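You operate a simulated robot arm through the tools that you are given. There is no shell and no other tool.

The job below is to be done with a simulated two-armed robot. You get a single attempt, and the scene is never put back.

## Task
Melt a white block into the brown coating and stir out the streaks.
Fine: open the lid and leave it open; melt on MELT; stir with the green spatula, stand it back in the teal cup; end on WARM.

It is judged by the outcome, as a careful person would: the job done as asked, and still so three seconds after it is handed in. It fails if anything else is knocked over, pushed out of place, dropped, spilled or broken. Lids that push on must go on centred and level and be pressed home; caps that screw on are set level and turned clockwise until they are tight.

## Robot
Two 7-joint arms with fingered hands on one trunk that stands fixed in place. Base frame: the origin is at the foot of the trunk, x ahead of it, y to its left, z up; the work surface is at about z = 900. Lengths are in mm, angles in degrees, forces in N, time in s.
The left shoulder is at [21, 208, 1448], the right one opposite. Payload 5 kg a hand.
The tool frame of a hand sits at the grasp point between the pads (the TCP): z along the fingers, y along the line on which they close. The tips reach 48 mm beyond it. The gripper opens to 160 mm. The gripper's body begins 56 mm behind the TCP. The gripper is a hand of 4 fingers: y runs from the thumb to the fingers, the wrist lies at [-26, -142, -252] in the tool frame, and closing takes about 1.5 s.
Orientation is that of the tool frame in the base frame, as a unit quaternion [x, y, z, w]. With the fingers straight down and the wrist toward the robot, the tool's x, y and z point along [0, 1, 0], [1, 0, 0] and [0, 0, -1] of the base frame.

## Interface
- The arms move only by the tool step_arm. It takes "left_increments", "right_increments" or both (then of equal length, played together; a hand with none holds still); each is a list of rows, each a list of 7 numbers: the closure, from 0 (fully open) to 1 (shut), then the shift along the tool's x, y, z in mm, then the turn, a rotation vector about the tool's x, y, z in degrees. In form: [[grip, dx, dy, dz, wx, wy, wz], ...]. A call has 1 to 20 rows; each row is the pose to reach, as a shift and turn from the pose commanded when the call began, along the tool's axes at that moment. A row lasts 0.2 s, in which the tool goes at most 50 mm and 8.6 degrees; a call with a longer step from one row to the next is refused whole, and so is a gripper value outside its range. Where a pose cannot be reached the arm comes as near as it can. A force on the tool above 90 N (or 10 N above the force at the start of the call, whichever is more), or a blocked arm, ends the call early, and 0.2 s more pass. The fingers move at their own pace (about 108 mm/s each) and stop on an object; they squeeze with about 31 N. The grip force told is the motor's: it shows also when the fingers shut on nothing. Time passes only in rows, and 0.2 s behind the last, so rows that repeat a pose let the fingers close. The reply holds the time, the measured pose of the TCP, the force on the tool along the base axes, the opening and the grip force, in the units named above and with some noise, with the torque about the TCP (base axes, N m) and any sound that the robot's microphone picked up.
- Cameras (640 x 400 px; columns grow to the right, rows downward): "scene" is now at [98.4, -20.2, 1649.2]; the picture's right is [-0.24, -0.97, 0.00], its down [-0.51, 0.13, -0.85] and it looks along [0.83, -0.21, -0.52] (base axes); focal length 297 px, centre (320, 200). "left" rides on the left gripper at [-87, -133, -189] in its tool frame; the picture's right is [-0.83, -0.26, 0.49], its down [0.51, -0.71, 0.49] and it looks along [0.22, 0.66, 0.72] (tool axes); focal length 238 px, centre (320, 200). "right" rides on the right gripper at [87, -133, -189] in its tool frame; the picture's right is [-0.83, 0.26, -0.49], its down [-0.51, -0.71, 0.49] and it looks along [-0.22, 0.66, 0.72] (tool axes); focal length 238 px, centre (320, 200).
- snapshot(camera): a new picture of that camera. No time passes.
- lift_body(by): slides the trunk up (or, below 0, down) by that many mm; the arms and the scene camera ride with it, the base frame stays. It gives what a move gives, with no picture.
- grasp_type(shape, hand): the hand has 4 fingers and takes this shape, open, in about a second: jaw (thumb against the fingers, like two jaws); tri (thumb and two fingers); tip (a fingertip pinch); poke (one finger out to press); point (the index stretched); flat (the hand flat); cup (the hand cupped); fist (a fist). The gripper value then closes the fingers along that shape, each until it touches; the sizes above hold for jaw. It gives what a move gives, with no picture.
- head_to(pan, tilt): turns the head with the scene camera to pan (to the left, within 86 degrees either way) and tilt (down, from -29 to 69), counted from straight ahead of the robot. It gives what a move gives.
- measure_at(camera, pixels): for up to 12 pixels [column, row] of the newest picture of that camera ("zoom" is the newest enlarged one), the place [x, y, z] in the base frame of the surface seen there, good to about 3 mm, but the place of the scene camera against the robot may be out by one fixed shift of up to 12 mm in any direction. No time passes.
- close_up(camera, box): a new picture of the part [left, top, right, bottom] of that camera's present view, enlarged. No time passes.
- sign_off(): hands the job in; it is judged then, once.

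Open the grippers and draw the arms clear of the work before you hand the job in, unless the task says otherwise.

The tools are called after "Request:" as name(argument=value, ...) on one line, values as JSON. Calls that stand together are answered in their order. step_arm: Moves the arms, as the interface text tells. Its arguments: {"type":"object","properties":{"left_increments":{"type":"array"},"right_increments":{"type":"array"}},"required":[]} The other tools are called the same way: lift_body (by) slides the trunk up or down; grasp_type (shape, hand) gives the hand a shape; head_to (pan, tilt) turns the head that bears the scene camera; snapshot (camera) takes a picture; measure_at (camera, pixels) gives the place of the surface under pixels of a picture; close_up (camera, box) takes an enlarged picture of a part of a camera's view; sign_off () hands the job in.

At the start:

```text
t: 0.0
left_position: [677.0, 276.4, 1348.3]
left_tool_rot: [0.707, 0.707, 0.0, 0.0]
left_wrist_force: [-0.9, 0.3, -0.6]
left_moment: [0.01, 0.03, 0.03]
left_opening: 159.6
left_finger_force: 0.1
left_shape: jaw
right_position: [677.8, -430.7, 1439.1]
right_tool_rot: [0.707, 0.707, 0.0, 0.0]
right_wrist_force: [-0.9, 0.3, -0.9]
right_moment: [0.0, -0.02, 0.01]
right_opening: 159.9
right_finger_force: 0.0
right_shape: jaw
trunk travel left (down, up): [-450.0, 240.0]
head pan, tilt: [-14.1, 31.6]
```

scene: 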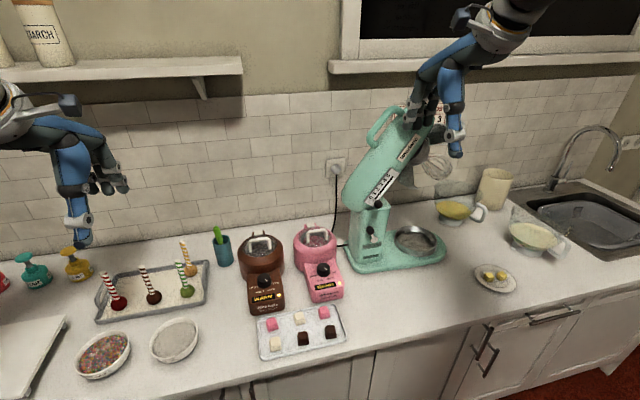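
right: 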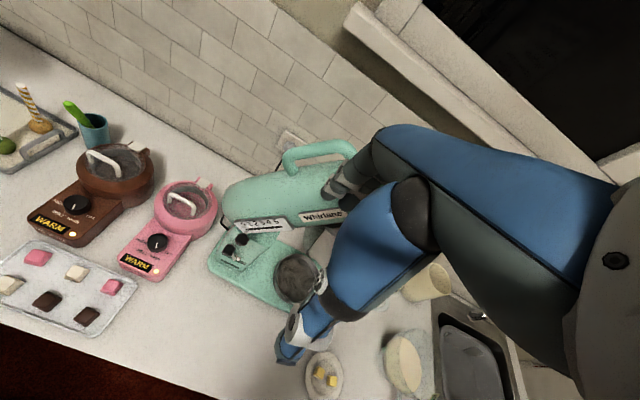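
left: 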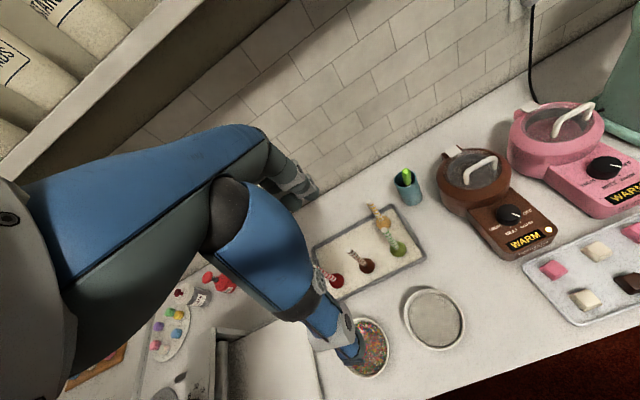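

I'll begin with close-ups of the brown melter, the cup with the spatula and the tray of blocks.

Request:
close_up(camera="scene", box=[200, 210, 360, 310])

Request:
close_up(camera="scene", box=[240, 280, 368, 360])

Request:
close_up(camera="left", box=[380, 120, 600, 270])

```text
4.00 times, centred on (280, 260) of scene
```

zoom: 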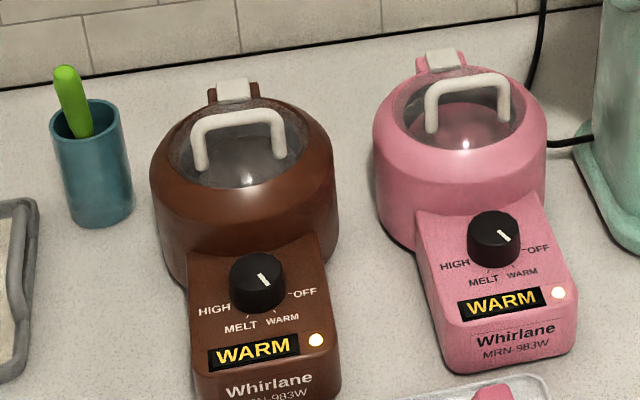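

```text
5.00 times, centred on (304, 320) of scene
```

zoom: 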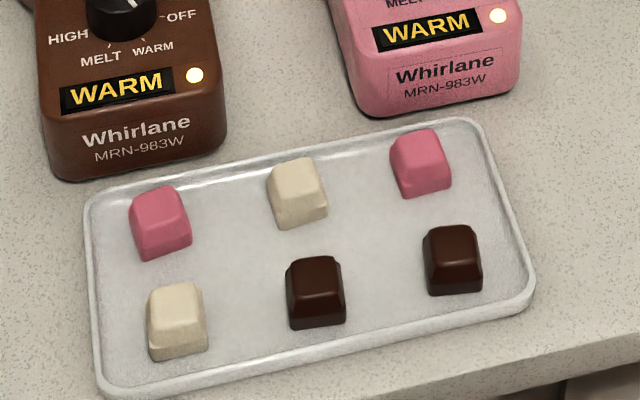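

```text
2.67 times, centred on (490, 195) of left
```

zoom: 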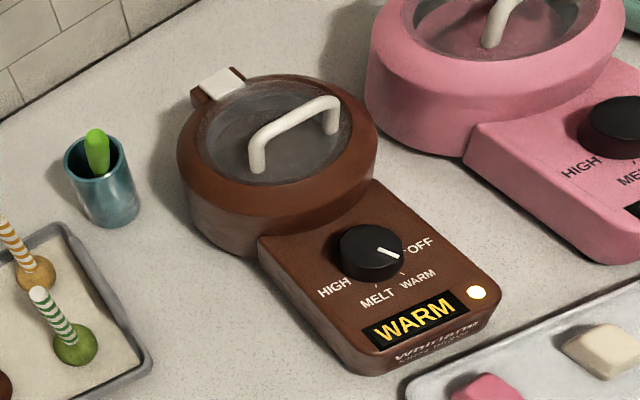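

The brown melter (zoom, around (250,250)) is on WARM, with the lid closed and hinged at the back. I'll aim the head at it to get a better view and measurements.

Request:
head_to(pan=2, tilt=46)

Request:
snapshot(camera="scene")

```text
t: 0.8
left_position: [677.6, 276.9, 1348.8]
left_tool_rot: [0.707, 0.707, 0.0, 0.0]
left_wrist_force: [0.4, -0.4, 0.3]
left_moment: [-0.04, 0.0, 0.02]
left_opening: 159.7
left_finger_force: 0.1
left_shape: jaw
right_position: [679.1, -431.3, 1439.4]
right_tool_rot: [0.707, 0.707, -0.001, 0.0]
right_wrist_force: [-0.6, 0.3, -0.1]
right_moment: [-0.01, 0.0, 0.0]
right_opening: 159.7
right_finger_force: 0.1
right_shape: jaw
trunk travel left (down, up): [-450.0, 240.0]
head pan, tilt: [2.0, 46.0]
```

```text
taken
```

scene: 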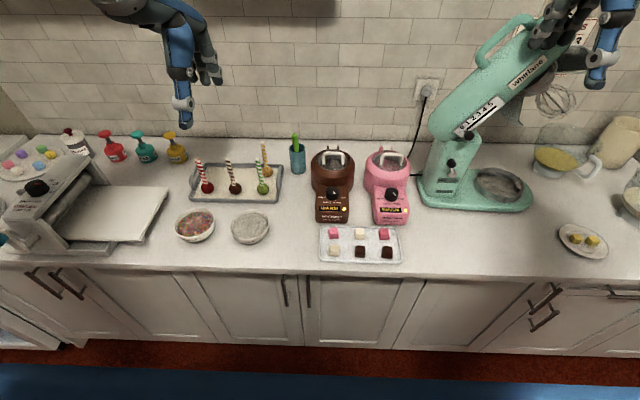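

The brown melter now sits at about (333,185), the cup at (298,158) and the white blocks at (360,233) and (335,250). I'll zoom in on it and measure.

Request:
close_up(camera="scene", box=[280, 130, 376, 190])

Request:
measure_at(camera="scene", pixels=[[335, 163], [335, 158], [332, 194], [335, 250], [360, 233], [298, 140], [298, 148], [332, 215], [316, 170], [352, 170], [334, 150], [340, 270]])

```text
6.67 times, centred on (328, 160) of scene
```

zoom: 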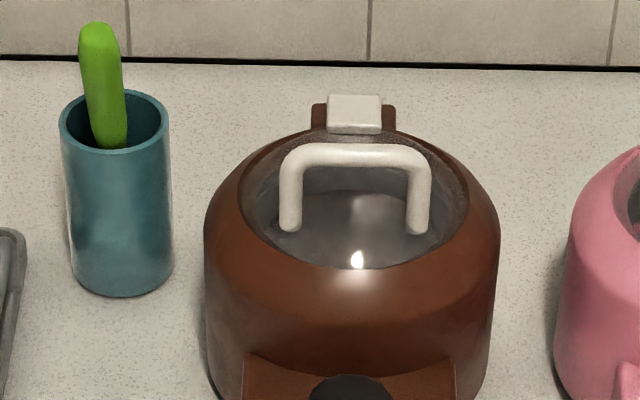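

```text
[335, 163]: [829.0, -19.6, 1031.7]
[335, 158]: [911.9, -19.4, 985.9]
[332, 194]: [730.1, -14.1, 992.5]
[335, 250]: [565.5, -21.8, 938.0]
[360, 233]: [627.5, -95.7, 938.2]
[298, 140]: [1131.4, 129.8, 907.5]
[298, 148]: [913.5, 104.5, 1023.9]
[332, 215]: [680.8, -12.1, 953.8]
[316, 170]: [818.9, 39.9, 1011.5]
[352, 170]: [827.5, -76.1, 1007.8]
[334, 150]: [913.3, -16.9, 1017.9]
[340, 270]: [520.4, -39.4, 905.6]
```

Next I'll measure the handle, hinge, lid, cup rim and spatula top on this zoom.

Request:
measure_at(camera="zoom", pixels=[[300, 160], [356, 155], [412, 160], [288, 225], [418, 228], [355, 110], [100, 35], [105, 130], [66, 120], [165, 115], [116, 95], [110, 150]])

Request:
measure_at(camera="zoom", pixels=[[356, 258], [350, 290], [250, 200], [465, 200], [206, 230], [498, 230], [356, 200], [320, 115], [330, 128], [388, 110], [120, 280], [350, 390]])

Request:
close_up(camera="scene", box=[301, 175, 365, 215])

```text
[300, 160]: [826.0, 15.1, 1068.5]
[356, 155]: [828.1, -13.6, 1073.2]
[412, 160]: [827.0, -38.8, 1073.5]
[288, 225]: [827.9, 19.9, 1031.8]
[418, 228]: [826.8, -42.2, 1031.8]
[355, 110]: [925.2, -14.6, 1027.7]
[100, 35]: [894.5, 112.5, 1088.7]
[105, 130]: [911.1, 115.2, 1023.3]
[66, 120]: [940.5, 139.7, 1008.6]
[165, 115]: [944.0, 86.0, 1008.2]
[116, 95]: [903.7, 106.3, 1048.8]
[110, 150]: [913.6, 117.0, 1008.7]
```

```text
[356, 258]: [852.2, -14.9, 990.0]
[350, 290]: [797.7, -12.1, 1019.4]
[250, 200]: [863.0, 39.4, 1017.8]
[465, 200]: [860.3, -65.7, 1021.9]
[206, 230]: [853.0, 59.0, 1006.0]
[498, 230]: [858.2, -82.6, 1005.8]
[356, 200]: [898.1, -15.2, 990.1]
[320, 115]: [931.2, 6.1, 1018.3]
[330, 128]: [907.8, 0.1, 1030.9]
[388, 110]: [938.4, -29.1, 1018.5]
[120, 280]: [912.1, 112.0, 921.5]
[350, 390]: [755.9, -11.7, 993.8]
```

```text
10.00 times, centred on (333, 195) of scene
```

zoom: 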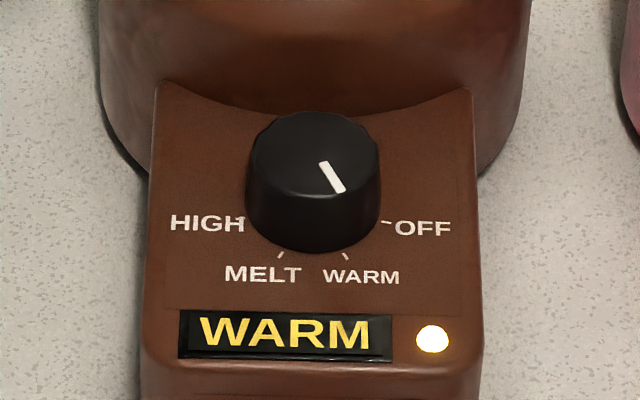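

The pointer at (333,178) points to WARM. I'll measure the panel slope, the knob's outline, and the tick marks at (243,218), (281,255), (345,256) and (386,222).

Request:
measure_at(camera="zoom", pixels=[[313, 112], [250, 155], [378, 155], [313, 150], [313, 192], [322, 163], [342, 190], [243, 218], [281, 255], [345, 256], [386, 222], [313, 245]])

Request:
measure_at(camera="zoom", pixels=[[170, 100], [460, 105], [160, 300], [470, 300], [312, 300], [185, 200], [440, 180], [148, 345], [482, 350], [312, 380], [432, 338], [312, 270]])

```text
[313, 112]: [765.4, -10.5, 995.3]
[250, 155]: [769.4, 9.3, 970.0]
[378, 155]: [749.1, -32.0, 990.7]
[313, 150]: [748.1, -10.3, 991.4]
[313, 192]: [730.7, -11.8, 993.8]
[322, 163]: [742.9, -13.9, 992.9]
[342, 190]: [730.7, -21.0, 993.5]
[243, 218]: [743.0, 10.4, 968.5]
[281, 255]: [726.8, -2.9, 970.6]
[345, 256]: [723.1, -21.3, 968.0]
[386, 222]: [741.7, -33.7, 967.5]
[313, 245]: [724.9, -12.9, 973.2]
```

```text
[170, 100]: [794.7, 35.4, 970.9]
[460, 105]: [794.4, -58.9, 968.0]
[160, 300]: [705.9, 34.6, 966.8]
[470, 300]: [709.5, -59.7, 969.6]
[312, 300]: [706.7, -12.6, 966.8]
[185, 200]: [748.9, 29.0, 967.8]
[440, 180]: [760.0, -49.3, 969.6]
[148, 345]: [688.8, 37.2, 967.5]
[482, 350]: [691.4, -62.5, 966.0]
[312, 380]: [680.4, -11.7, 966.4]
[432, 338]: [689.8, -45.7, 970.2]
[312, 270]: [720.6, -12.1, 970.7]
```

The panel is flat at z≈968 and the knob is centred near (748,-11.5) with its top at 993. MELT is about 47° clockwise (seen from above) from WARM. Next I'll check the hand's geometry with zooms.

Request:
close_up(camera="scene", box=[80, 0, 288, 130])

Request:
snapshot(camera="left")

Request:
measure_at(camera="left", pixels=[[350, 345], [330, 315], [305, 190], [285, 160], [225, 200], [260, 230], [150, 200], [410, 185]])

```text
3.08 times, centred on (184, 65) of scene
```

zoom: 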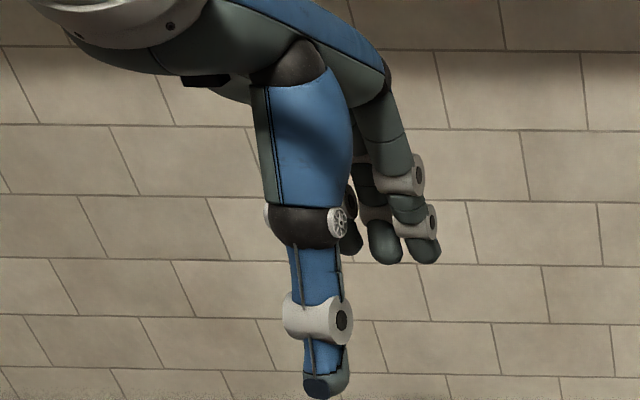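

```text
taken
```

left: 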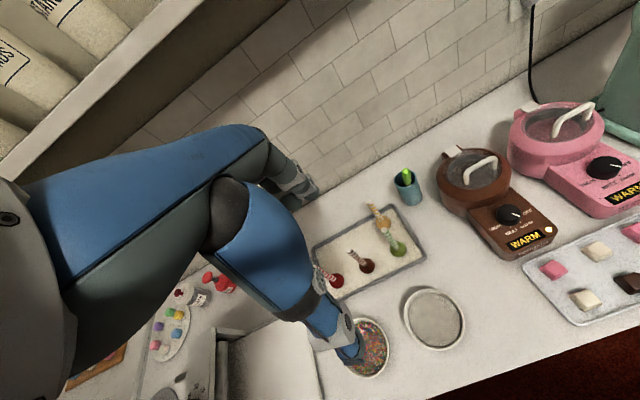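

```text
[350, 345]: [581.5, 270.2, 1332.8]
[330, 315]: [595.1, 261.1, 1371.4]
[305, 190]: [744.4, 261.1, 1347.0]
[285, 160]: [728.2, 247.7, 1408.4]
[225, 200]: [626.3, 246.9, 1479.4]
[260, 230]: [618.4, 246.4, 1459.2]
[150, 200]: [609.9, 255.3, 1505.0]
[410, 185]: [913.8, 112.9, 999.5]
```

The hand is large, with the thumb toward the robot and the fingers on the far side. The scene camera may be shifted, so I'll measure the same features with the left hand camera.

Request:
close_up(camera="left", box=[385, 135, 577, 255])

Request:
close_up(camera="right", box=[0, 90, 240, 240])

```text
3.33 times, centred on (481, 195) of left
```

zoom: 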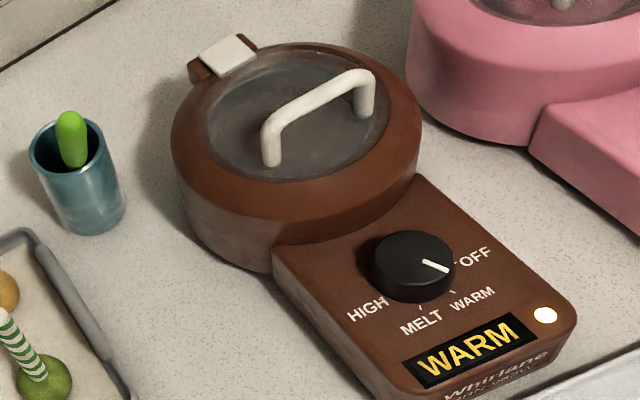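

```text
2.67 times, centred on (120, 165) of right
```

zoom: 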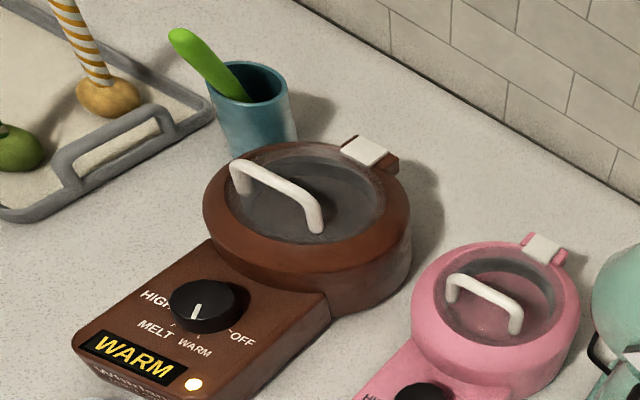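

Here are the measurements on the right-camera zoom: knob, handle, hinge, cup rim and spatula top.

Request:
measure_at(camera="zoom", pixels=[[205, 298], [196, 320], [240, 165], [275, 180], [308, 200], [316, 228], [365, 150], [180, 35], [250, 100], [218, 95], [287, 90], [255, 65]])

Request:
measure_at(camera="left", pixels=[[508, 214], [480, 164], [493, 159], [465, 173], [453, 152], [406, 170], [406, 180], [397, 180], [415, 175], [585, 300], [596, 250], [555, 268]])

```text
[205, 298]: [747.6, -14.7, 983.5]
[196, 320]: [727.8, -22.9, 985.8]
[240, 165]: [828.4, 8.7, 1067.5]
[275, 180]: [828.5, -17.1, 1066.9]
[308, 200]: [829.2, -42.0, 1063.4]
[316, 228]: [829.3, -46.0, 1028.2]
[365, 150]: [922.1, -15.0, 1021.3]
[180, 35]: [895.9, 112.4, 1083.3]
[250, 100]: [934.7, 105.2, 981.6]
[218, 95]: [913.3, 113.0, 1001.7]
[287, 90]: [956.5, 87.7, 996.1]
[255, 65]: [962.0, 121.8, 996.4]
```

```text
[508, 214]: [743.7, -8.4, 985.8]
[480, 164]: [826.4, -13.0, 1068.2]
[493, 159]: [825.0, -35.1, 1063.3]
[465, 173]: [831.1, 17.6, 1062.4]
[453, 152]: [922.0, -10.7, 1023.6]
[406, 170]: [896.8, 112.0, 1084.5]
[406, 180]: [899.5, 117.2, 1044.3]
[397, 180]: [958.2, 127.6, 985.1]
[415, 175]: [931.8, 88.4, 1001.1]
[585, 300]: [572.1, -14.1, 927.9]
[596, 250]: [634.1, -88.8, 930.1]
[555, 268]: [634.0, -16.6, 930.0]
```

The hand cameras agree with each other, and the scene camera reads about 7 mm too high in z. I'll try the "tip" shape on the right hand to see how its fingers are placed.

Request:
grasp_type(shape="tip", hand="right")

Request:
head_to(pan=-28, tilt=15)

Request:
snapshot(camera="scene")

Request:
snapshot(camera="right")

```text
t: 1.7
left_position: [678.4, 275.7, 1348.5]
left_tool_rot: [0.707, 0.708, 0.0, -0.001]
left_wrist_force: [0.8, 0.1, 0.9]
left_moment: [-0.01, 0.03, 0.03]
left_opening: 159.6
left_finger_force: 0.1
left_shape: jaw
right_position: [678.5, -431.5, 1438.1]
right_tool_rot: [0.707, 0.707, 0.0, 0.0]
right_wrist_force: [0.7, 0.2, -0.5]
right_moment: [-0.02, 0.0, 0.01]
right_opening: 159.8
right_finger_force: 0.0
right_shape: tip
trunk travel left (down, up): [-450.0, 240.0]
head pan, tilt: [2.0, 46.0]
```

```text
t: 2.6
left_position: [678.6, 276.2, 1349.1]
left_tool_rot: [0.708, 0.707, 0.0, 0.0]
left_wrist_force: [0.1, 0.4, -0.4]
left_moment: [0.02, 0.0, -0.03]
left_opening: 159.7
left_finger_force: 0.0
left_shape: jaw
right_position: [678.1, -431.7, 1437.6]
right_tool_rot: [0.707, 0.707, 0.0, 0.0]
right_wrist_force: [0.4, 0.3, 0.4]
right_moment: [0.0, 0.0, -0.02]
right_opening: 159.7
right_finger_force: 0.1
right_shape: tip
trunk travel left (down, up): [-450.0, 240.0]
head pan, tilt: [-28.0, 15.0]
```

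```text
taken
```

scene: 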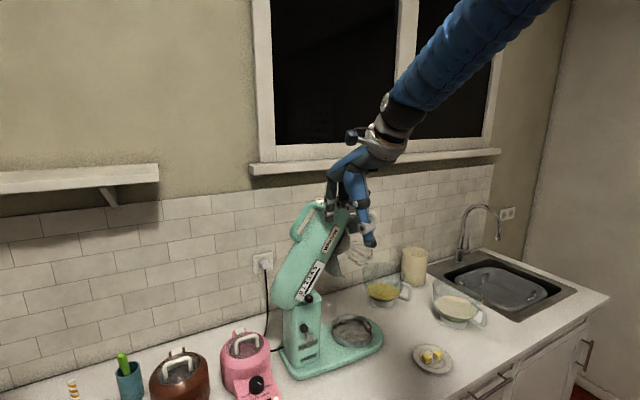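

```text
taken
```

right: 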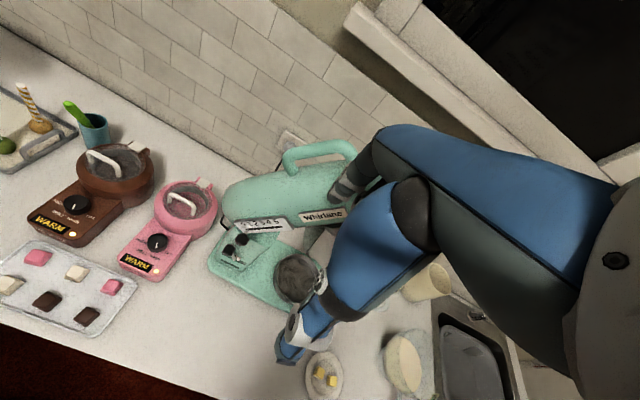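

I'll zoom on the right hand in tip shape, then half close it.

Request:
close_up(camera="scene", box=[300, 120, 428, 260])

Request:
step_arm(right_increments=[[0.7, 0, 0, 0, 0, 0, 0], [0.7, 0, 0, 0, 0, 0, 0], [0.7, 0, 0, 0, 0, 0, 0], [0.7, 0, 0, 0, 0, 0, 0], [0.7, 0, 0, 0, 0, 0, 0]])

Request:
close_up(camera="scene", box=[300, 130, 428, 260])

Request:
snapshot(camera="right")

```text
2.86 times, centred on (364, 190) of scene
```

zoom: 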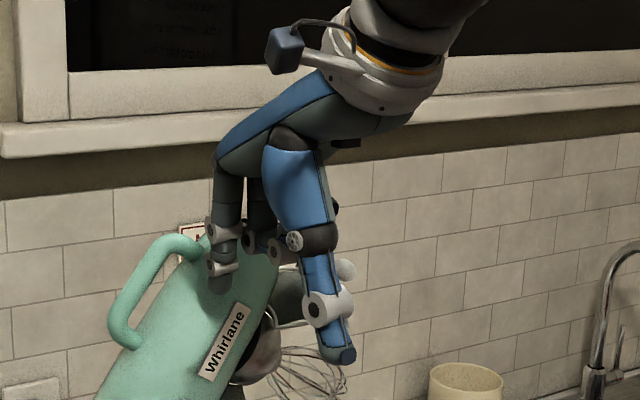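

```text
t: 3.9
left_position: [679.6, 276.2, 1348.7]
left_tool_rot: [0.706, 0.708, 0.0, 0.0]
left_wrist_force: [0.2, -0.1, -0.3]
left_moment: [0.01, -0.01, 0.01]
left_opening: 159.4
left_finger_force: 0.0
left_shape: jaw
right_position: [678.8, -431.7, 1439.6]
right_tool_rot: [0.707, 0.708, 0.0, 0.0]
right_wrist_force: [0.3, -0.1, -0.4]
right_moment: [0.0, 0.02, -0.01]
right_opening: 48.8
right_finger_force: 0.1
right_shape: tip
trunk travel left (down, up): [-450.0, 240.0]
head pan, tilt: [-28.0, 15.0]
```

```text
3.08 times, centred on (364, 195) of scene
```

zoom: 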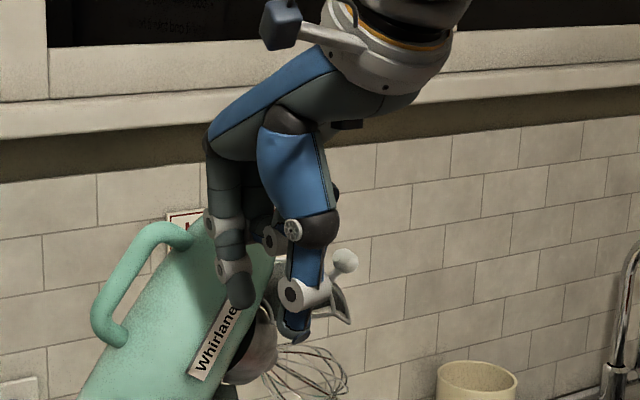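

```text
taken
```

right: 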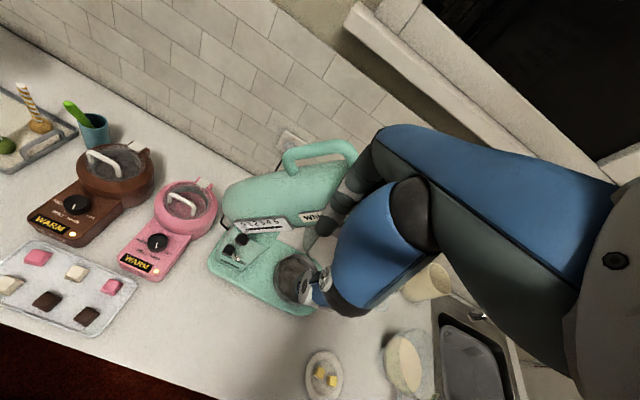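

In the right hand the index and thumb oppose each other, and opening ≈ 160·(1−grip). I'll do the work with the left arm: set it to the tip shape, bring it above the brown melter's knob turned 55°, and look at it there.

Request:
grasp_type(shape="tip", hand="left")

Request:
step_arm(left_increments=[[0.3, -28.8, 6.9, 14.9, 0, 0, 5.5], [0.5, -57.6, 13.8, 29.8, 0, 0, 11], [0.6, -86.4, 20.7, 44.7, 0, 0, 16.5], [0.6, -115.2, 27.6, 59.6, 0, 0, 22], [0.6, -144, 34.5, 74.5, 0, 0, 27.5], [0.6, -172.8, 41.4, 89.4, 0, 0, 33], [0.6, -201.6, 48.3, 104.3, 0, 0, 38.5], [0.6, -230.4, 55.2, 119.2, 0, 0, 44], [0.6, -259.2, 62.1, 134.1, 0, 0, 49.5], [0.6, -288, 69, 149, 0, 0, 55]])

Request:
head_to(pan=2, tilt=42)

Request:
snapshot(camera="scene")

Request:
snapshot(camera="left")

Request:
snapshot(camera="right")

```text
t: 4.8
left_position: [678.0, 276.0, 1348.2]
left_tool_rot: [0.707, 0.707, 0.0, 0.0]
left_wrist_force: [0.1, 0.2, 0.6]
left_moment: [0.0, 0.05, -0.01]
left_opening: 159.7
left_finger_force: 0.0
left_shape: tip
right_position: [678.8, -432.0, 1438.1]
right_tool_rot: [0.707, 0.707, 0.0, 0.0]
right_wrist_force: [-0.8, 0.1, -0.3]
right_moment: [0.0, -0.01, 0.0]
right_opening: 49.0
right_finger_force: 0.1
right_shape: tip
trunk travel left (down, up): [-450.0, 240.0]
head pan, tilt: [-28.0, 15.0]
```

```text
t: 7.0
left_position: [749.1, -12.1, 1197.8]
left_tool_rot: [0.954, 0.301, 0.0, -0.001]
left_wrist_force: [1.1, -0.4, 1.7]
left_moment: [0.02, 0.12, -0.02]
left_opening: 65.0
left_finger_force: 0.1
left_shape: tip
right_position: [680.8, -431.3, 1437.6]
right_tool_rot: [0.707, 0.707, 0.0, -0.002]
right_wrist_force: [2.0, -1.2, -0.5]
right_moment: [0.09, 0.07, 0.04]
right_opening: 48.9
right_finger_force: 0.1
right_shape: tip
trunk travel left (down, up): [-450.0, 240.0]
head pan, tilt: [-28.0, 15.0]
```

```text
t: 7.9
left_position: [747.1, -11.4, 1199.5]
left_tool_rot: [0.954, 0.301, 0.0, 0.0]
left_wrist_force: [0.1, 0.1, -0.6]
left_moment: [0.01, 0.0, 0.03]
left_opening: 64.8
left_finger_force: 0.0
left_shape: tip
right_position: [679.3, -432.0, 1439.2]
right_tool_rot: [0.707, 0.708, 0.0, -0.001]
right_wrist_force: [0.5, -0.2, 0.5]
right_moment: [0.01, -0.02, 0.04]
right_opening: 48.9
right_finger_force: 0.1
right_shape: tip
trunk travel left (down, up): [-450.0, 240.0]
head pan, tilt: [2.0, 42.0]
```

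```text
taken
```

scene: 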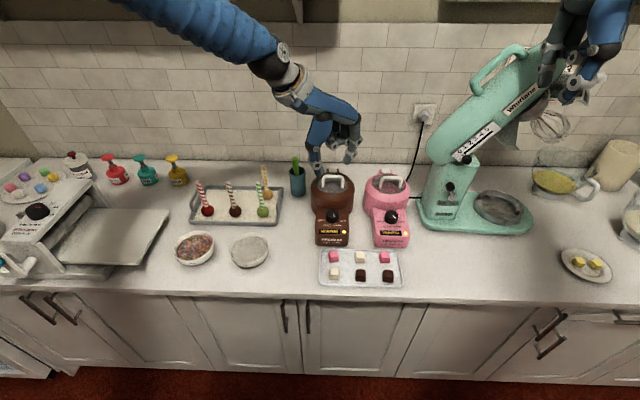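

```text
taken
```

left: 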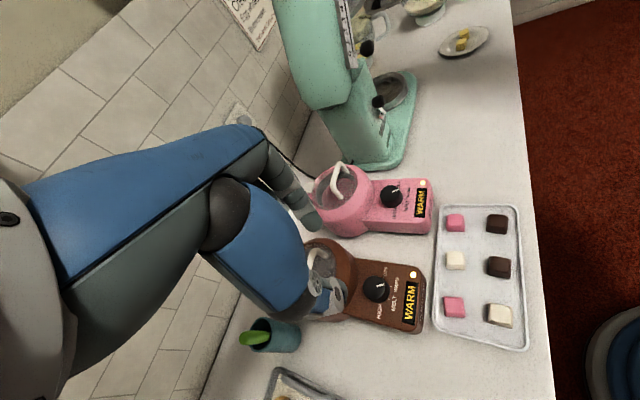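

```text
taken
```

right: 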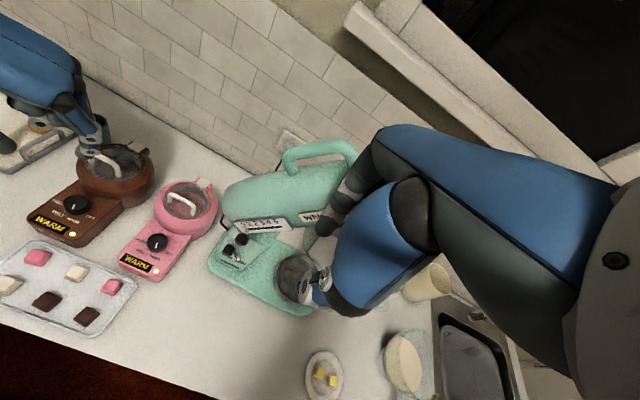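

The left hand hovers above the knob at (747,-11,1200). I'll zoom on the fingers in the scene view and measure where the tips are.

Request:
close_up(camera="scene", box=[270, 70, 390, 190])

```text
3.33 times, centred on (330, 130) of scene
```

zoom: 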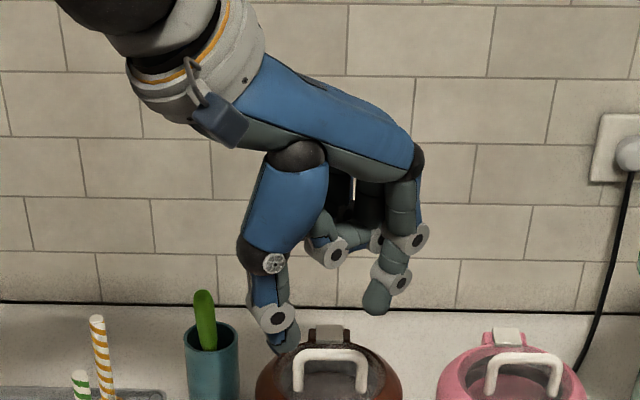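

Request:
measure_at(camera="zoom", pixels=[[283, 346], [377, 308], [285, 335], [375, 295], [335, 255], [390, 280], [275, 318], [400, 240], [380, 240], [300, 200]])

Request:
close_up(camera="left", box=[240, 180, 480, 330])

```text
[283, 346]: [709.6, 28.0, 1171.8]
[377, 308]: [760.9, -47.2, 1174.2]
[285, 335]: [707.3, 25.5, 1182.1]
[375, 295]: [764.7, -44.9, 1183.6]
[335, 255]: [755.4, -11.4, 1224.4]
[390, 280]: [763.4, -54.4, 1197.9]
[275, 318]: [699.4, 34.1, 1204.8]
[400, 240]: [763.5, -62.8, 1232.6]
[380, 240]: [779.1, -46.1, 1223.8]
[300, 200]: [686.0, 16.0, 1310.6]
```

```text
2.67 times, centred on (360, 255) of left
```

zoom: 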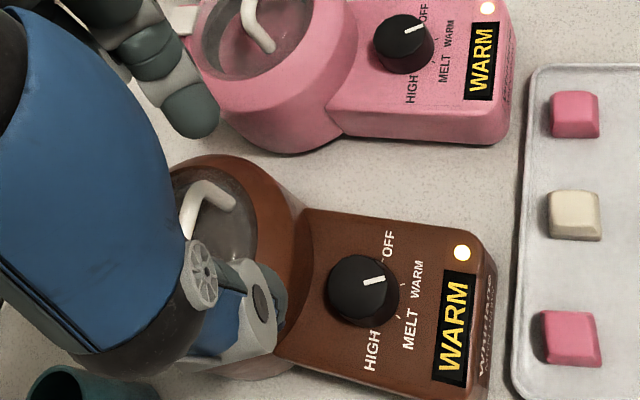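

Tips reach about 35 mm beyond the TCP in tip shape, and the other fingers are curled up out of the way. I'll refine the knob centre with the left-camera zoom before lowering onto it.

Request:
measure_at(camera="zoom", pixels=[[345, 265], [365, 256], [390, 263], [392, 285], [380, 308], [358, 312], [335, 295], [366, 284], [383, 278], [305, 265], [300, 300], [345, 335]])

Request:
close_up(camera="left", box=[345, 250, 441, 330])

```text
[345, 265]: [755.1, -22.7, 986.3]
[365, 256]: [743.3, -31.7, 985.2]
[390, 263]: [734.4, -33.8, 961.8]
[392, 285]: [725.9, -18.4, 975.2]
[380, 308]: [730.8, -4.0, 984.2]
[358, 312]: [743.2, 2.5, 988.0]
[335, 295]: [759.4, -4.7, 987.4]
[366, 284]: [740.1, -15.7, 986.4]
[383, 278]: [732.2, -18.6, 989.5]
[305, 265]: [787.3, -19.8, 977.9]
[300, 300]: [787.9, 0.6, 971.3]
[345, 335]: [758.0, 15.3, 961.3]
```

```text
5.00 times, centred on (393, 290) of left
```

zoom: 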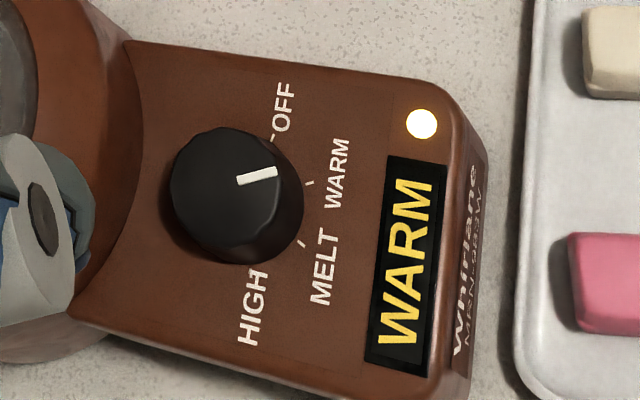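

The index and thumb lie along the closing axis, with the curled fingers on the +tool‑x side (toward the pot). I'll do the lid first. The plan is to pinch the handle across its posts (y≈+25 to −49), with the hand yawed so it closes along Y and pitched to point forward‑down. First I'll reorient at a safe height.

Request:
step_arm(left_increments=[[0.45, 0, 0, 0, 0, 0, 7], [0.31, 0, 0, 0, 0, 0, 14], [0.31, 0, 0, 0, 0, 0, 21], [0.31, 0, 0, 0, 0, 0, 28], [0.31, 0, 0, 0, 0, 0, 35]])

Request:
step_arm(left_increments=[[0.31, 2, 0, 10, 0, 7, 0], [0.31, 5, 0, 22, 0, 14, 0], [0.31, 7, 0, 34, 0, 21, 0], [0.31, 9, 0, 46, 0, 28, 0], [0.31, 12, 0, 58, 0, 35, 0], [0.31, 14, 0, 72, 0, 40, 0]])

Request:
close_up(camera="scene", box=[250, 70, 410, 230])

Request:
snapshot(camera="left")

```text
t: 9.1
left_position: [746.6, -12.2, 1198.7]
left_tool_rot: [1.0, -0.001, 0.0, 0.0]
left_wrist_force: [-0.7, -0.1, 0.1]
left_moment: [0.02, 0.02, 0.01]
left_opening: 109.8
left_finger_force: 0.2
left_shape: tip
right_position: [680.7, -431.7, 1438.2]
right_tool_rot: [0.707, 0.707, -0.001, -0.001]
right_wrist_force: [-1.0, -1.0, -1.3]
right_moment: [0.06, 0.01, 0.01]
right_opening: 48.7
right_finger_force: 0.0
right_shape: tip
trunk travel left (down, up): [-450.0, 240.0]
head pan, tilt: [2.0, 42.0]
```

```text
t: 10.5
left_position: [761.7, -12.4, 1127.8]
left_tool_rot: [0.939, 0.001, 0.343, 0.0]
left_wrist_force: [1.1, -1.0, 1.5]
left_moment: [0.04, 0.14, -0.03]
left_opening: 110.2
left_finger_force: 0.0
left_shape: tip
right_position: [678.5, -431.5, 1439.3]
right_tool_rot: [0.707, 0.707, -0.001, -0.001]
right_wrist_force: [-0.4, 0.6, 0.3]
right_moment: [0.03, 0.0, 0.04]
right_opening: 49.4
right_finger_force: 0.0
right_shape: tip
trunk travel left (down, up): [-450.0, 240.0]
head pan, tilt: [2.0, 42.0]
```

```text
2.50 times, centred on (330, 150) of scene
```

zoom: 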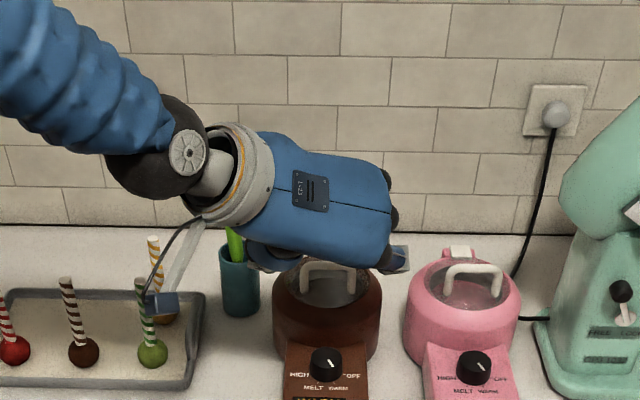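

```text
taken
```

left: 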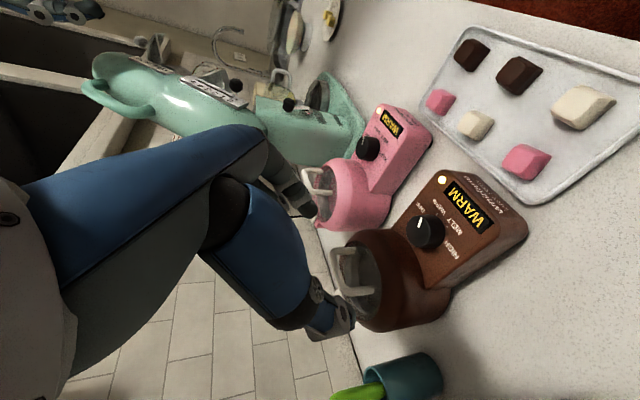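

I'll check the approach from the right hand's camera, which has a side view.

Request:
close_up(camera="right", box=[20, 60, 220, 200])

Request:
close_up(camera="left", box=[260, 220, 460, 360])

```text
2.86 times, centred on (120, 130) of right
```

zoom: 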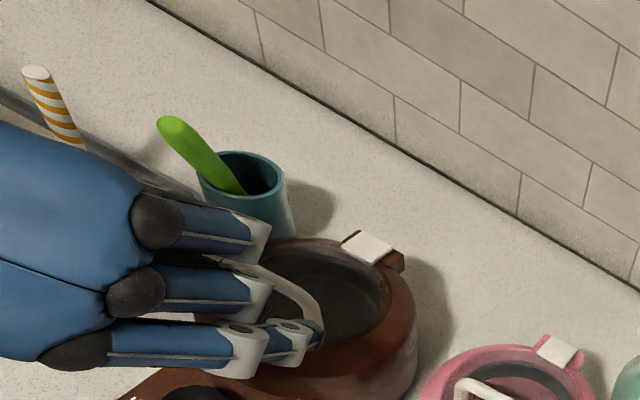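

```text
2.86 times, centred on (360, 290) of left
```

zoom: 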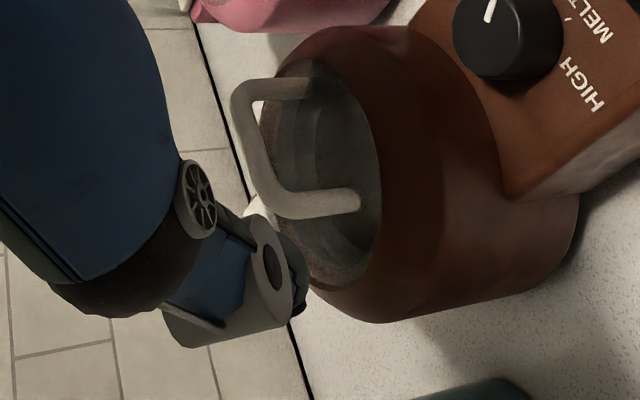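

Request:
measure_at(camera="zoom", pixels=[[300, 60], [290, 165], [350, 200], [280, 300], [250, 310], [330, 195], [350, 205], [240, 320], [270, 100]])

Request:
close_up(camera="right", box=[60, 130, 160, 200])

```text
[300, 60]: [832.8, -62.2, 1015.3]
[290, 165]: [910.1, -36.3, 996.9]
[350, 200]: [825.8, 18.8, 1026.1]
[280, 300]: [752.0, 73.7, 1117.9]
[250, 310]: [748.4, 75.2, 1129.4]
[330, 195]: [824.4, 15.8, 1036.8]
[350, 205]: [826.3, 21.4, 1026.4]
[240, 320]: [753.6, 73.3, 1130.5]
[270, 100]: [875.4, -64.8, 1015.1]
```

```text
5.71 times, centred on (110, 165) of right
```

zoom: 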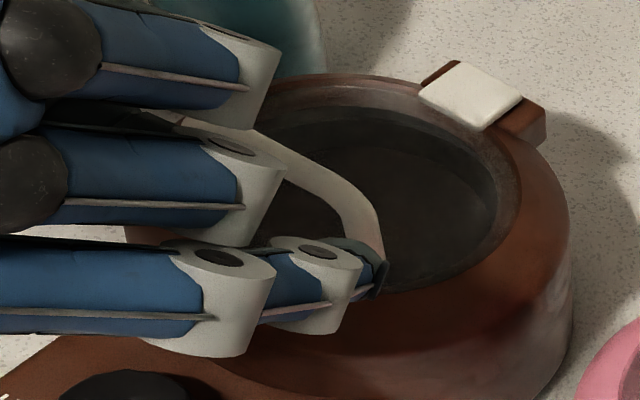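

Request:
measure_at(camera="zoom", pixels=[[372, 280], [365, 250], [320, 290], [378, 225], [330, 175], [220, 290], [250, 190], [470, 95], [500, 190], [430, 150], [520, 110], [540, 125]])

```text
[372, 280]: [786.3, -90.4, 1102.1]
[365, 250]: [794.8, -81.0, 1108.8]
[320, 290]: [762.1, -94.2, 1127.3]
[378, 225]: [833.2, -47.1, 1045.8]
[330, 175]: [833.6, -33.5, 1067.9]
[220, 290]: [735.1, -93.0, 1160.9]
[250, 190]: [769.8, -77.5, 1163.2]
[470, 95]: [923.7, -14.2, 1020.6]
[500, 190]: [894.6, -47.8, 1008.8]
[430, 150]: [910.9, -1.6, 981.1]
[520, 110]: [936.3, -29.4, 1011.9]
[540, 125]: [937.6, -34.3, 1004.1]
```

The geometry is consistent: the index tip sits 36 mm beyond the TCP, with the handle straight ahead. I'll advance 79 mm along the fingers to straddle the posts, then close.

Request:
step_arm(left_increments=[[0.31, 0, 0, 20, 0, 0, 0], [0.31, 0, 0, 40, 0, 0, 0], [0.31, 0, 0, 60, 0, 0, 0], [0.31, 0, 0, 79, 0, 0, 0], [0.31, 0, 0, 79, 0, 0, 0]])

Request:
close_up(camera="right", box=[60, 130, 160, 200])

Request:
close_up(camera="left", box=[240, 240, 440, 380])

```text
t: 11.7
left_position: [812.5, -12.1, 1068.0]
left_tool_rot: [0.94, 0.0, 0.342, 0.0]
left_wrist_force: [-0.4, -0.2, -0.2]
left_moment: [0.03, -0.07, 0.02]
left_opening: 110.3
left_finger_force: 0.1
left_shape: tip
right_position: [678.4, -431.6, 1438.6]
right_tool_rot: [0.707, 0.708, 0.0, 0.0]
right_wrist_force: [-0.8, 0.1, -0.2]
right_moment: [-0.01, -0.06, -0.01]
right_opening: 49.2
right_finger_force: 0.0
right_shape: tip
trunk travel left (down, up): [-450.0, 240.0]
head pan, tilt: [2.0, 42.0]
```

```text
5.71 times, centred on (110, 165) of right
```

zoom: 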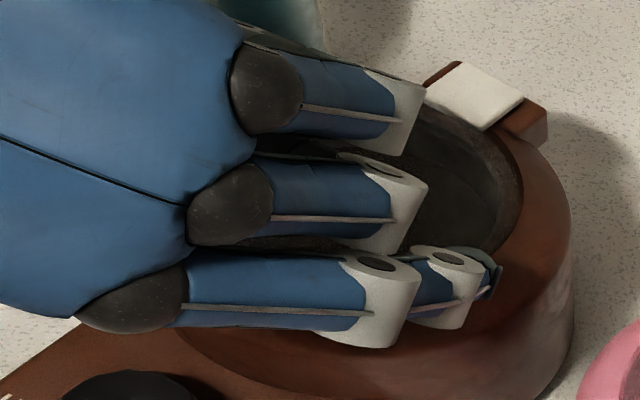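

```text
2.86 times, centred on (340, 310) of left
```

zoom: 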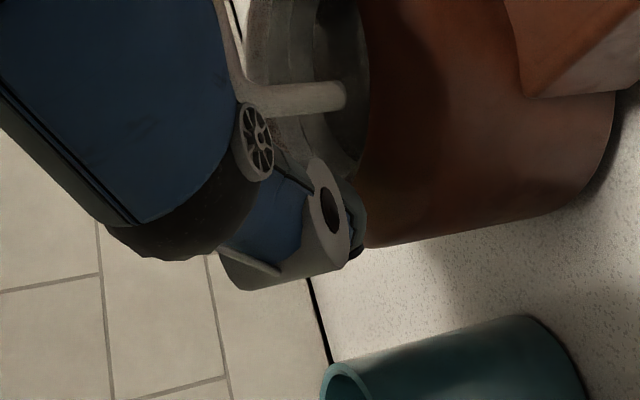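

Before closing, I'll measure the thumb tip against the left post.

Request:
measure_at(camera="zoom", pixels=[[335, 215], [350, 225], [352, 250], [320, 175], [300, 100], [340, 97], [265, 145], [290, 230]])

```text
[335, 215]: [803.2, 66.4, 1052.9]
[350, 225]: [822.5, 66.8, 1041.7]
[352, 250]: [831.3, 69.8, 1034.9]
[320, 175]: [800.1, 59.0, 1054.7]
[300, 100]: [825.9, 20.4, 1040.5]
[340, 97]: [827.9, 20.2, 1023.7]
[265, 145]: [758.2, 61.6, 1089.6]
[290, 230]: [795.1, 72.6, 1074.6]
```

The thumb pad, at about (822,62,1042), lines up with the post at (827,20,1040). I'm closing onto the posts.

Request:
step_arm(left_increments=[[0.45, 0, 0, 0, 0, 0, 0], [0.6, 0, 0, 0, 0, 0, 0], [0.75, 0, 0, 0, 0, 0, 0], [0.75, 0, 0, 0, 0, 0, 0], [0.75, 0, 0, 0, 0, 0, 0]])

Request:
close_up(camera="right", box=[60, 130, 160, 200])

Request:
close_up(camera="left", box=[240, 240, 440, 380])

```text
t: 12.9
left_position: [812.2, -11.7, 1066.7]
left_tool_rot: [0.94, 0.0, 0.342, -0.001]
left_wrist_force: [3.8, -0.1, 0.1]
left_moment: [0.05, -0.07, 0.13]
left_opening: 62.2
left_finger_force: 30.7
left_shape: tip
right_position: [678.4, -430.9, 1438.6]
right_tool_rot: [0.707, 0.707, 0.0, 0.0]
right_wrist_force: [0.0, -0.5, -0.2]
right_moment: [0.0, 0.02, -0.01]
right_opening: 48.8
right_finger_force: 0.0
right_shape: tip
trunk travel left (down, up): [-450.0, 240.0]
head pan, tilt: [2.0, 42.0]
```

```text
5.71 times, centred on (110, 165) of right
```

zoom: 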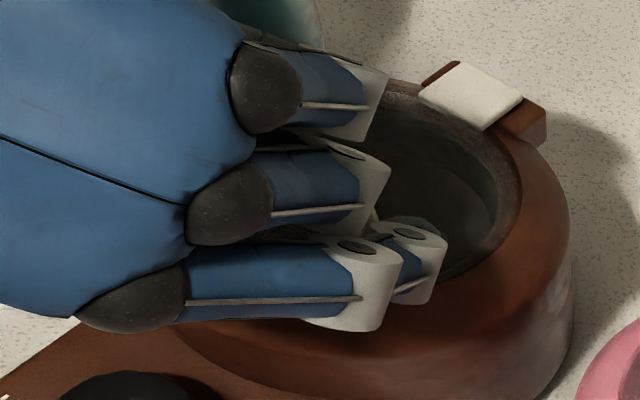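

```text
2.86 times, centred on (340, 310) of left
```

zoom: 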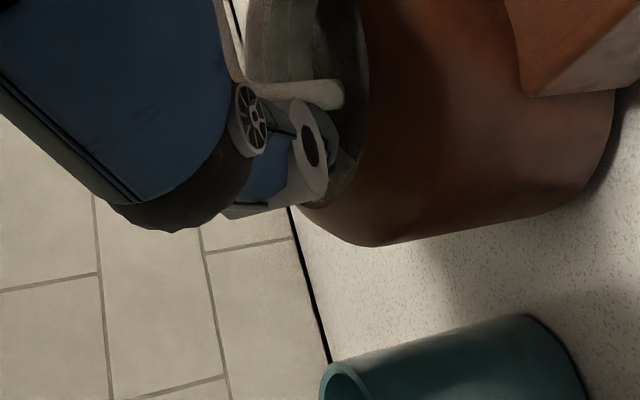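

The posts are gripped at 62 mm opening and 31 N. I'll lift the first 15° along an arc about the estimated hinge (928, 1012) and watch the forces.

Request:
step_arm(left_increments=[[0.75, 4, 0, -2.2, 0, 0, 0], [0.75, 8.2, 0, -4.3, 0, 0, 0], [0.75, 12.5, 0, -6.2, 0, 0, 0], [0.75, 16.8, 0, -7.9, 0, 0, 0], [0.75, 21.2, 0, -9.4, 0, 0, 0], [0.75, 25.6, 0, -10.7, 0, 0, 0]])

Request:
close_up(camera="right", box=[60, 110, 180, 194])

Request:
close_up(camera="left", box=[240, 240, 440, 380])

```text
t: 14.3
left_position: [823.4, -12.1, 1092.8]
left_tool_rot: [0.94, 0.0, 0.342, 0.0]
left_wrist_force: [-5.8, 0.9, 0.9]
left_moment: [0.19, 0.3, 0.08]
left_opening: 62.6
left_finger_force: 31.3
left_shape: tip
right_position: [677.0, -431.1, 1439.1]
right_tool_rot: [0.707, 0.707, -0.001, 0.0]
right_wrist_force: [-0.7, 0.1, 1.1]
right_moment: [-0.03, 0.02, 0.03]
right_opening: 49.1
right_finger_force: 0.0
right_shape: tip
trunk travel left (down, up): [-450.0, 240.0]
head pan, tilt: [2.0, 42.0]
```

```text
4.76 times, centred on (120, 152) of right
```

zoom: 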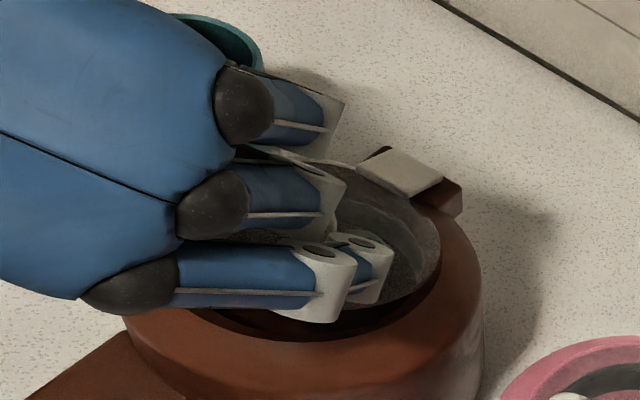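

```text
2.86 times, centred on (340, 310) of left
```

zoom: 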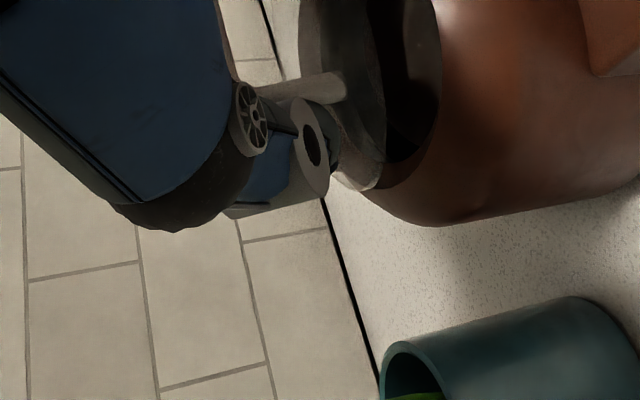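

The lid is swinging open with low force, and its path suggests the hinge is nearer z≈1019. I'll continue to about 45°.

Request:
step_arm(left_increments=[[0.75, 7.5, 0, -3.9, 0, 0, 0], [0.75, 16.5, 0, -5.6, 0, 0, 0], [0.75, 25.4, 0, -6.6, 0, 0, 0], [0.75, 34.5, 0, -6.9, 0, 0, 0], [0.75, 43.5, 0, -6.3, 0, 0, 0], [0.75, 52.5, 0, -4.9, 0, 0, 0]])

Request:
close_up(camera="right", box=[60, 90, 200, 190])

Request:
snapshot(camera="left")

```text
t: 15.7
left_position: [861.3, -10.7, 1129.2]
left_tool_rot: [0.94, 0.001, 0.342, 0.0]
left_wrist_force: [-1.7, 1.1, 0.6]
left_moment: [0.12, 0.19, 0.05]
left_opening: 61.8
left_finger_force: 30.6
left_shape: tip
right_position: [678.6, -431.1, 1438.1]
right_tool_rot: [0.707, 0.707, 0.001, 0.0]
right_wrist_force: [0.3, 0.8, 0.5]
right_moment: [0.0, 0.03, -0.02]
right_opening: 48.9
right_finger_force: 0.0
right_shape: tip
trunk travel left (down, up): [-450.0, 240.0]
head pan, tilt: [2.0, 42.0]
```

```text
4.00 times, centred on (130, 140) of right
```

zoom: 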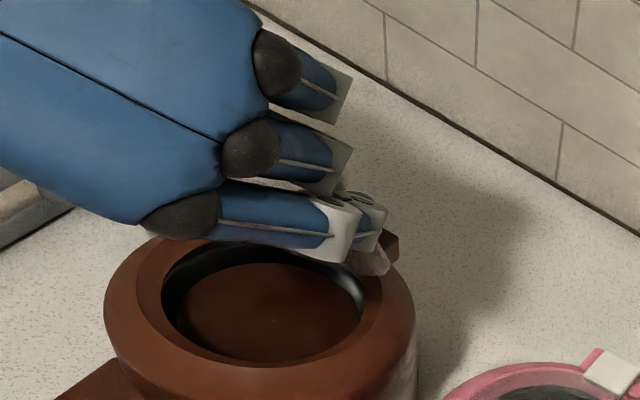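

```text
taken
```

left: 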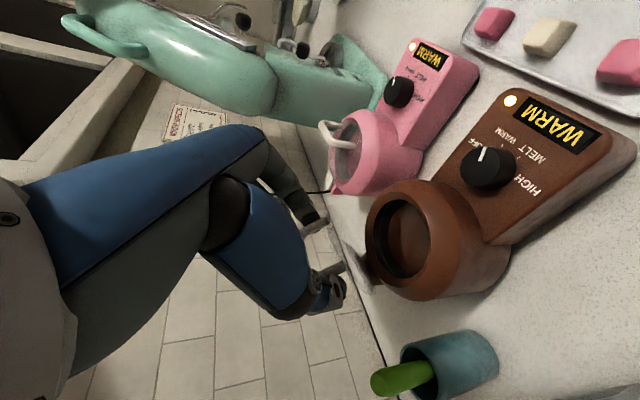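

The lid is about 45° open and the coating is visible. I'll continue the arc to about 75°.

Request:
step_arm(left_increments=[[0.75, 8.8, 0, 2.1, 0, 0, 0], [0.75, 17.4, 0, 5.1, 0, 0, 0], [0.75, 25.7, 0, 8.7, 0, 0, 0], [0.75, 33.7, 0, 13.0, 0, 0, 0], [0.75, 41.3, 0, 18.1, 0, 0, 0], [0.75, 48.4, 0, 23.7, 0, 0, 0]])

Request:
close_up(camera="right", box=[60, 70, 220, 180])

Request:
close_up(camera="left", box=[260, 200, 460, 340])

```text
t: 17.1
left_position: [914.0, -11.6, 1141.5]
left_tool_rot: [0.94, 0.0, 0.341, 0.0]
left_wrist_force: [-1.2, 0.9, -0.4]
left_moment: [0.11, 0.29, -0.02]
left_opening: 60.8
left_finger_force: 31.4
left_shape: tip
right_position: [678.8, -431.2, 1439.0]
right_tool_rot: [0.707, 0.707, 0.0, -0.001]
right_wrist_force: [1.3, 0.5, -0.1]
right_moment: [0.02, 0.03, 0.0]
right_opening: 48.9
right_finger_force: 0.1
right_shape: tip
trunk travel left (down, up): [-450.0, 240.0]
head pan, tilt: [2.0, 42.0]
```

```text
3.64 times, centred on (140, 125) of right
```

zoom: 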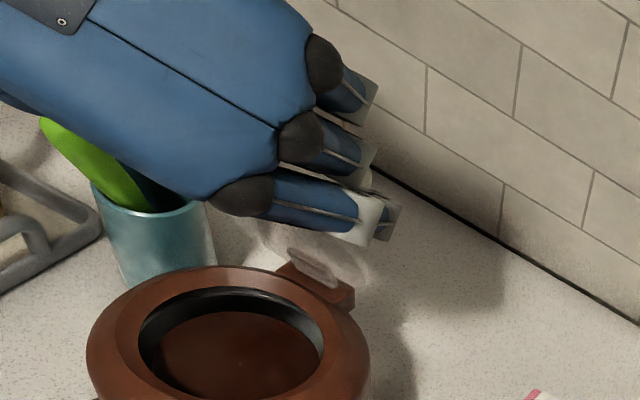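

```text
2.86 times, centred on (360, 270) of left
```

zoom: 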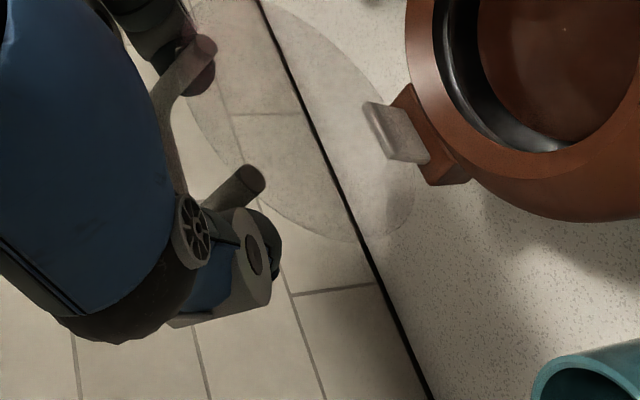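

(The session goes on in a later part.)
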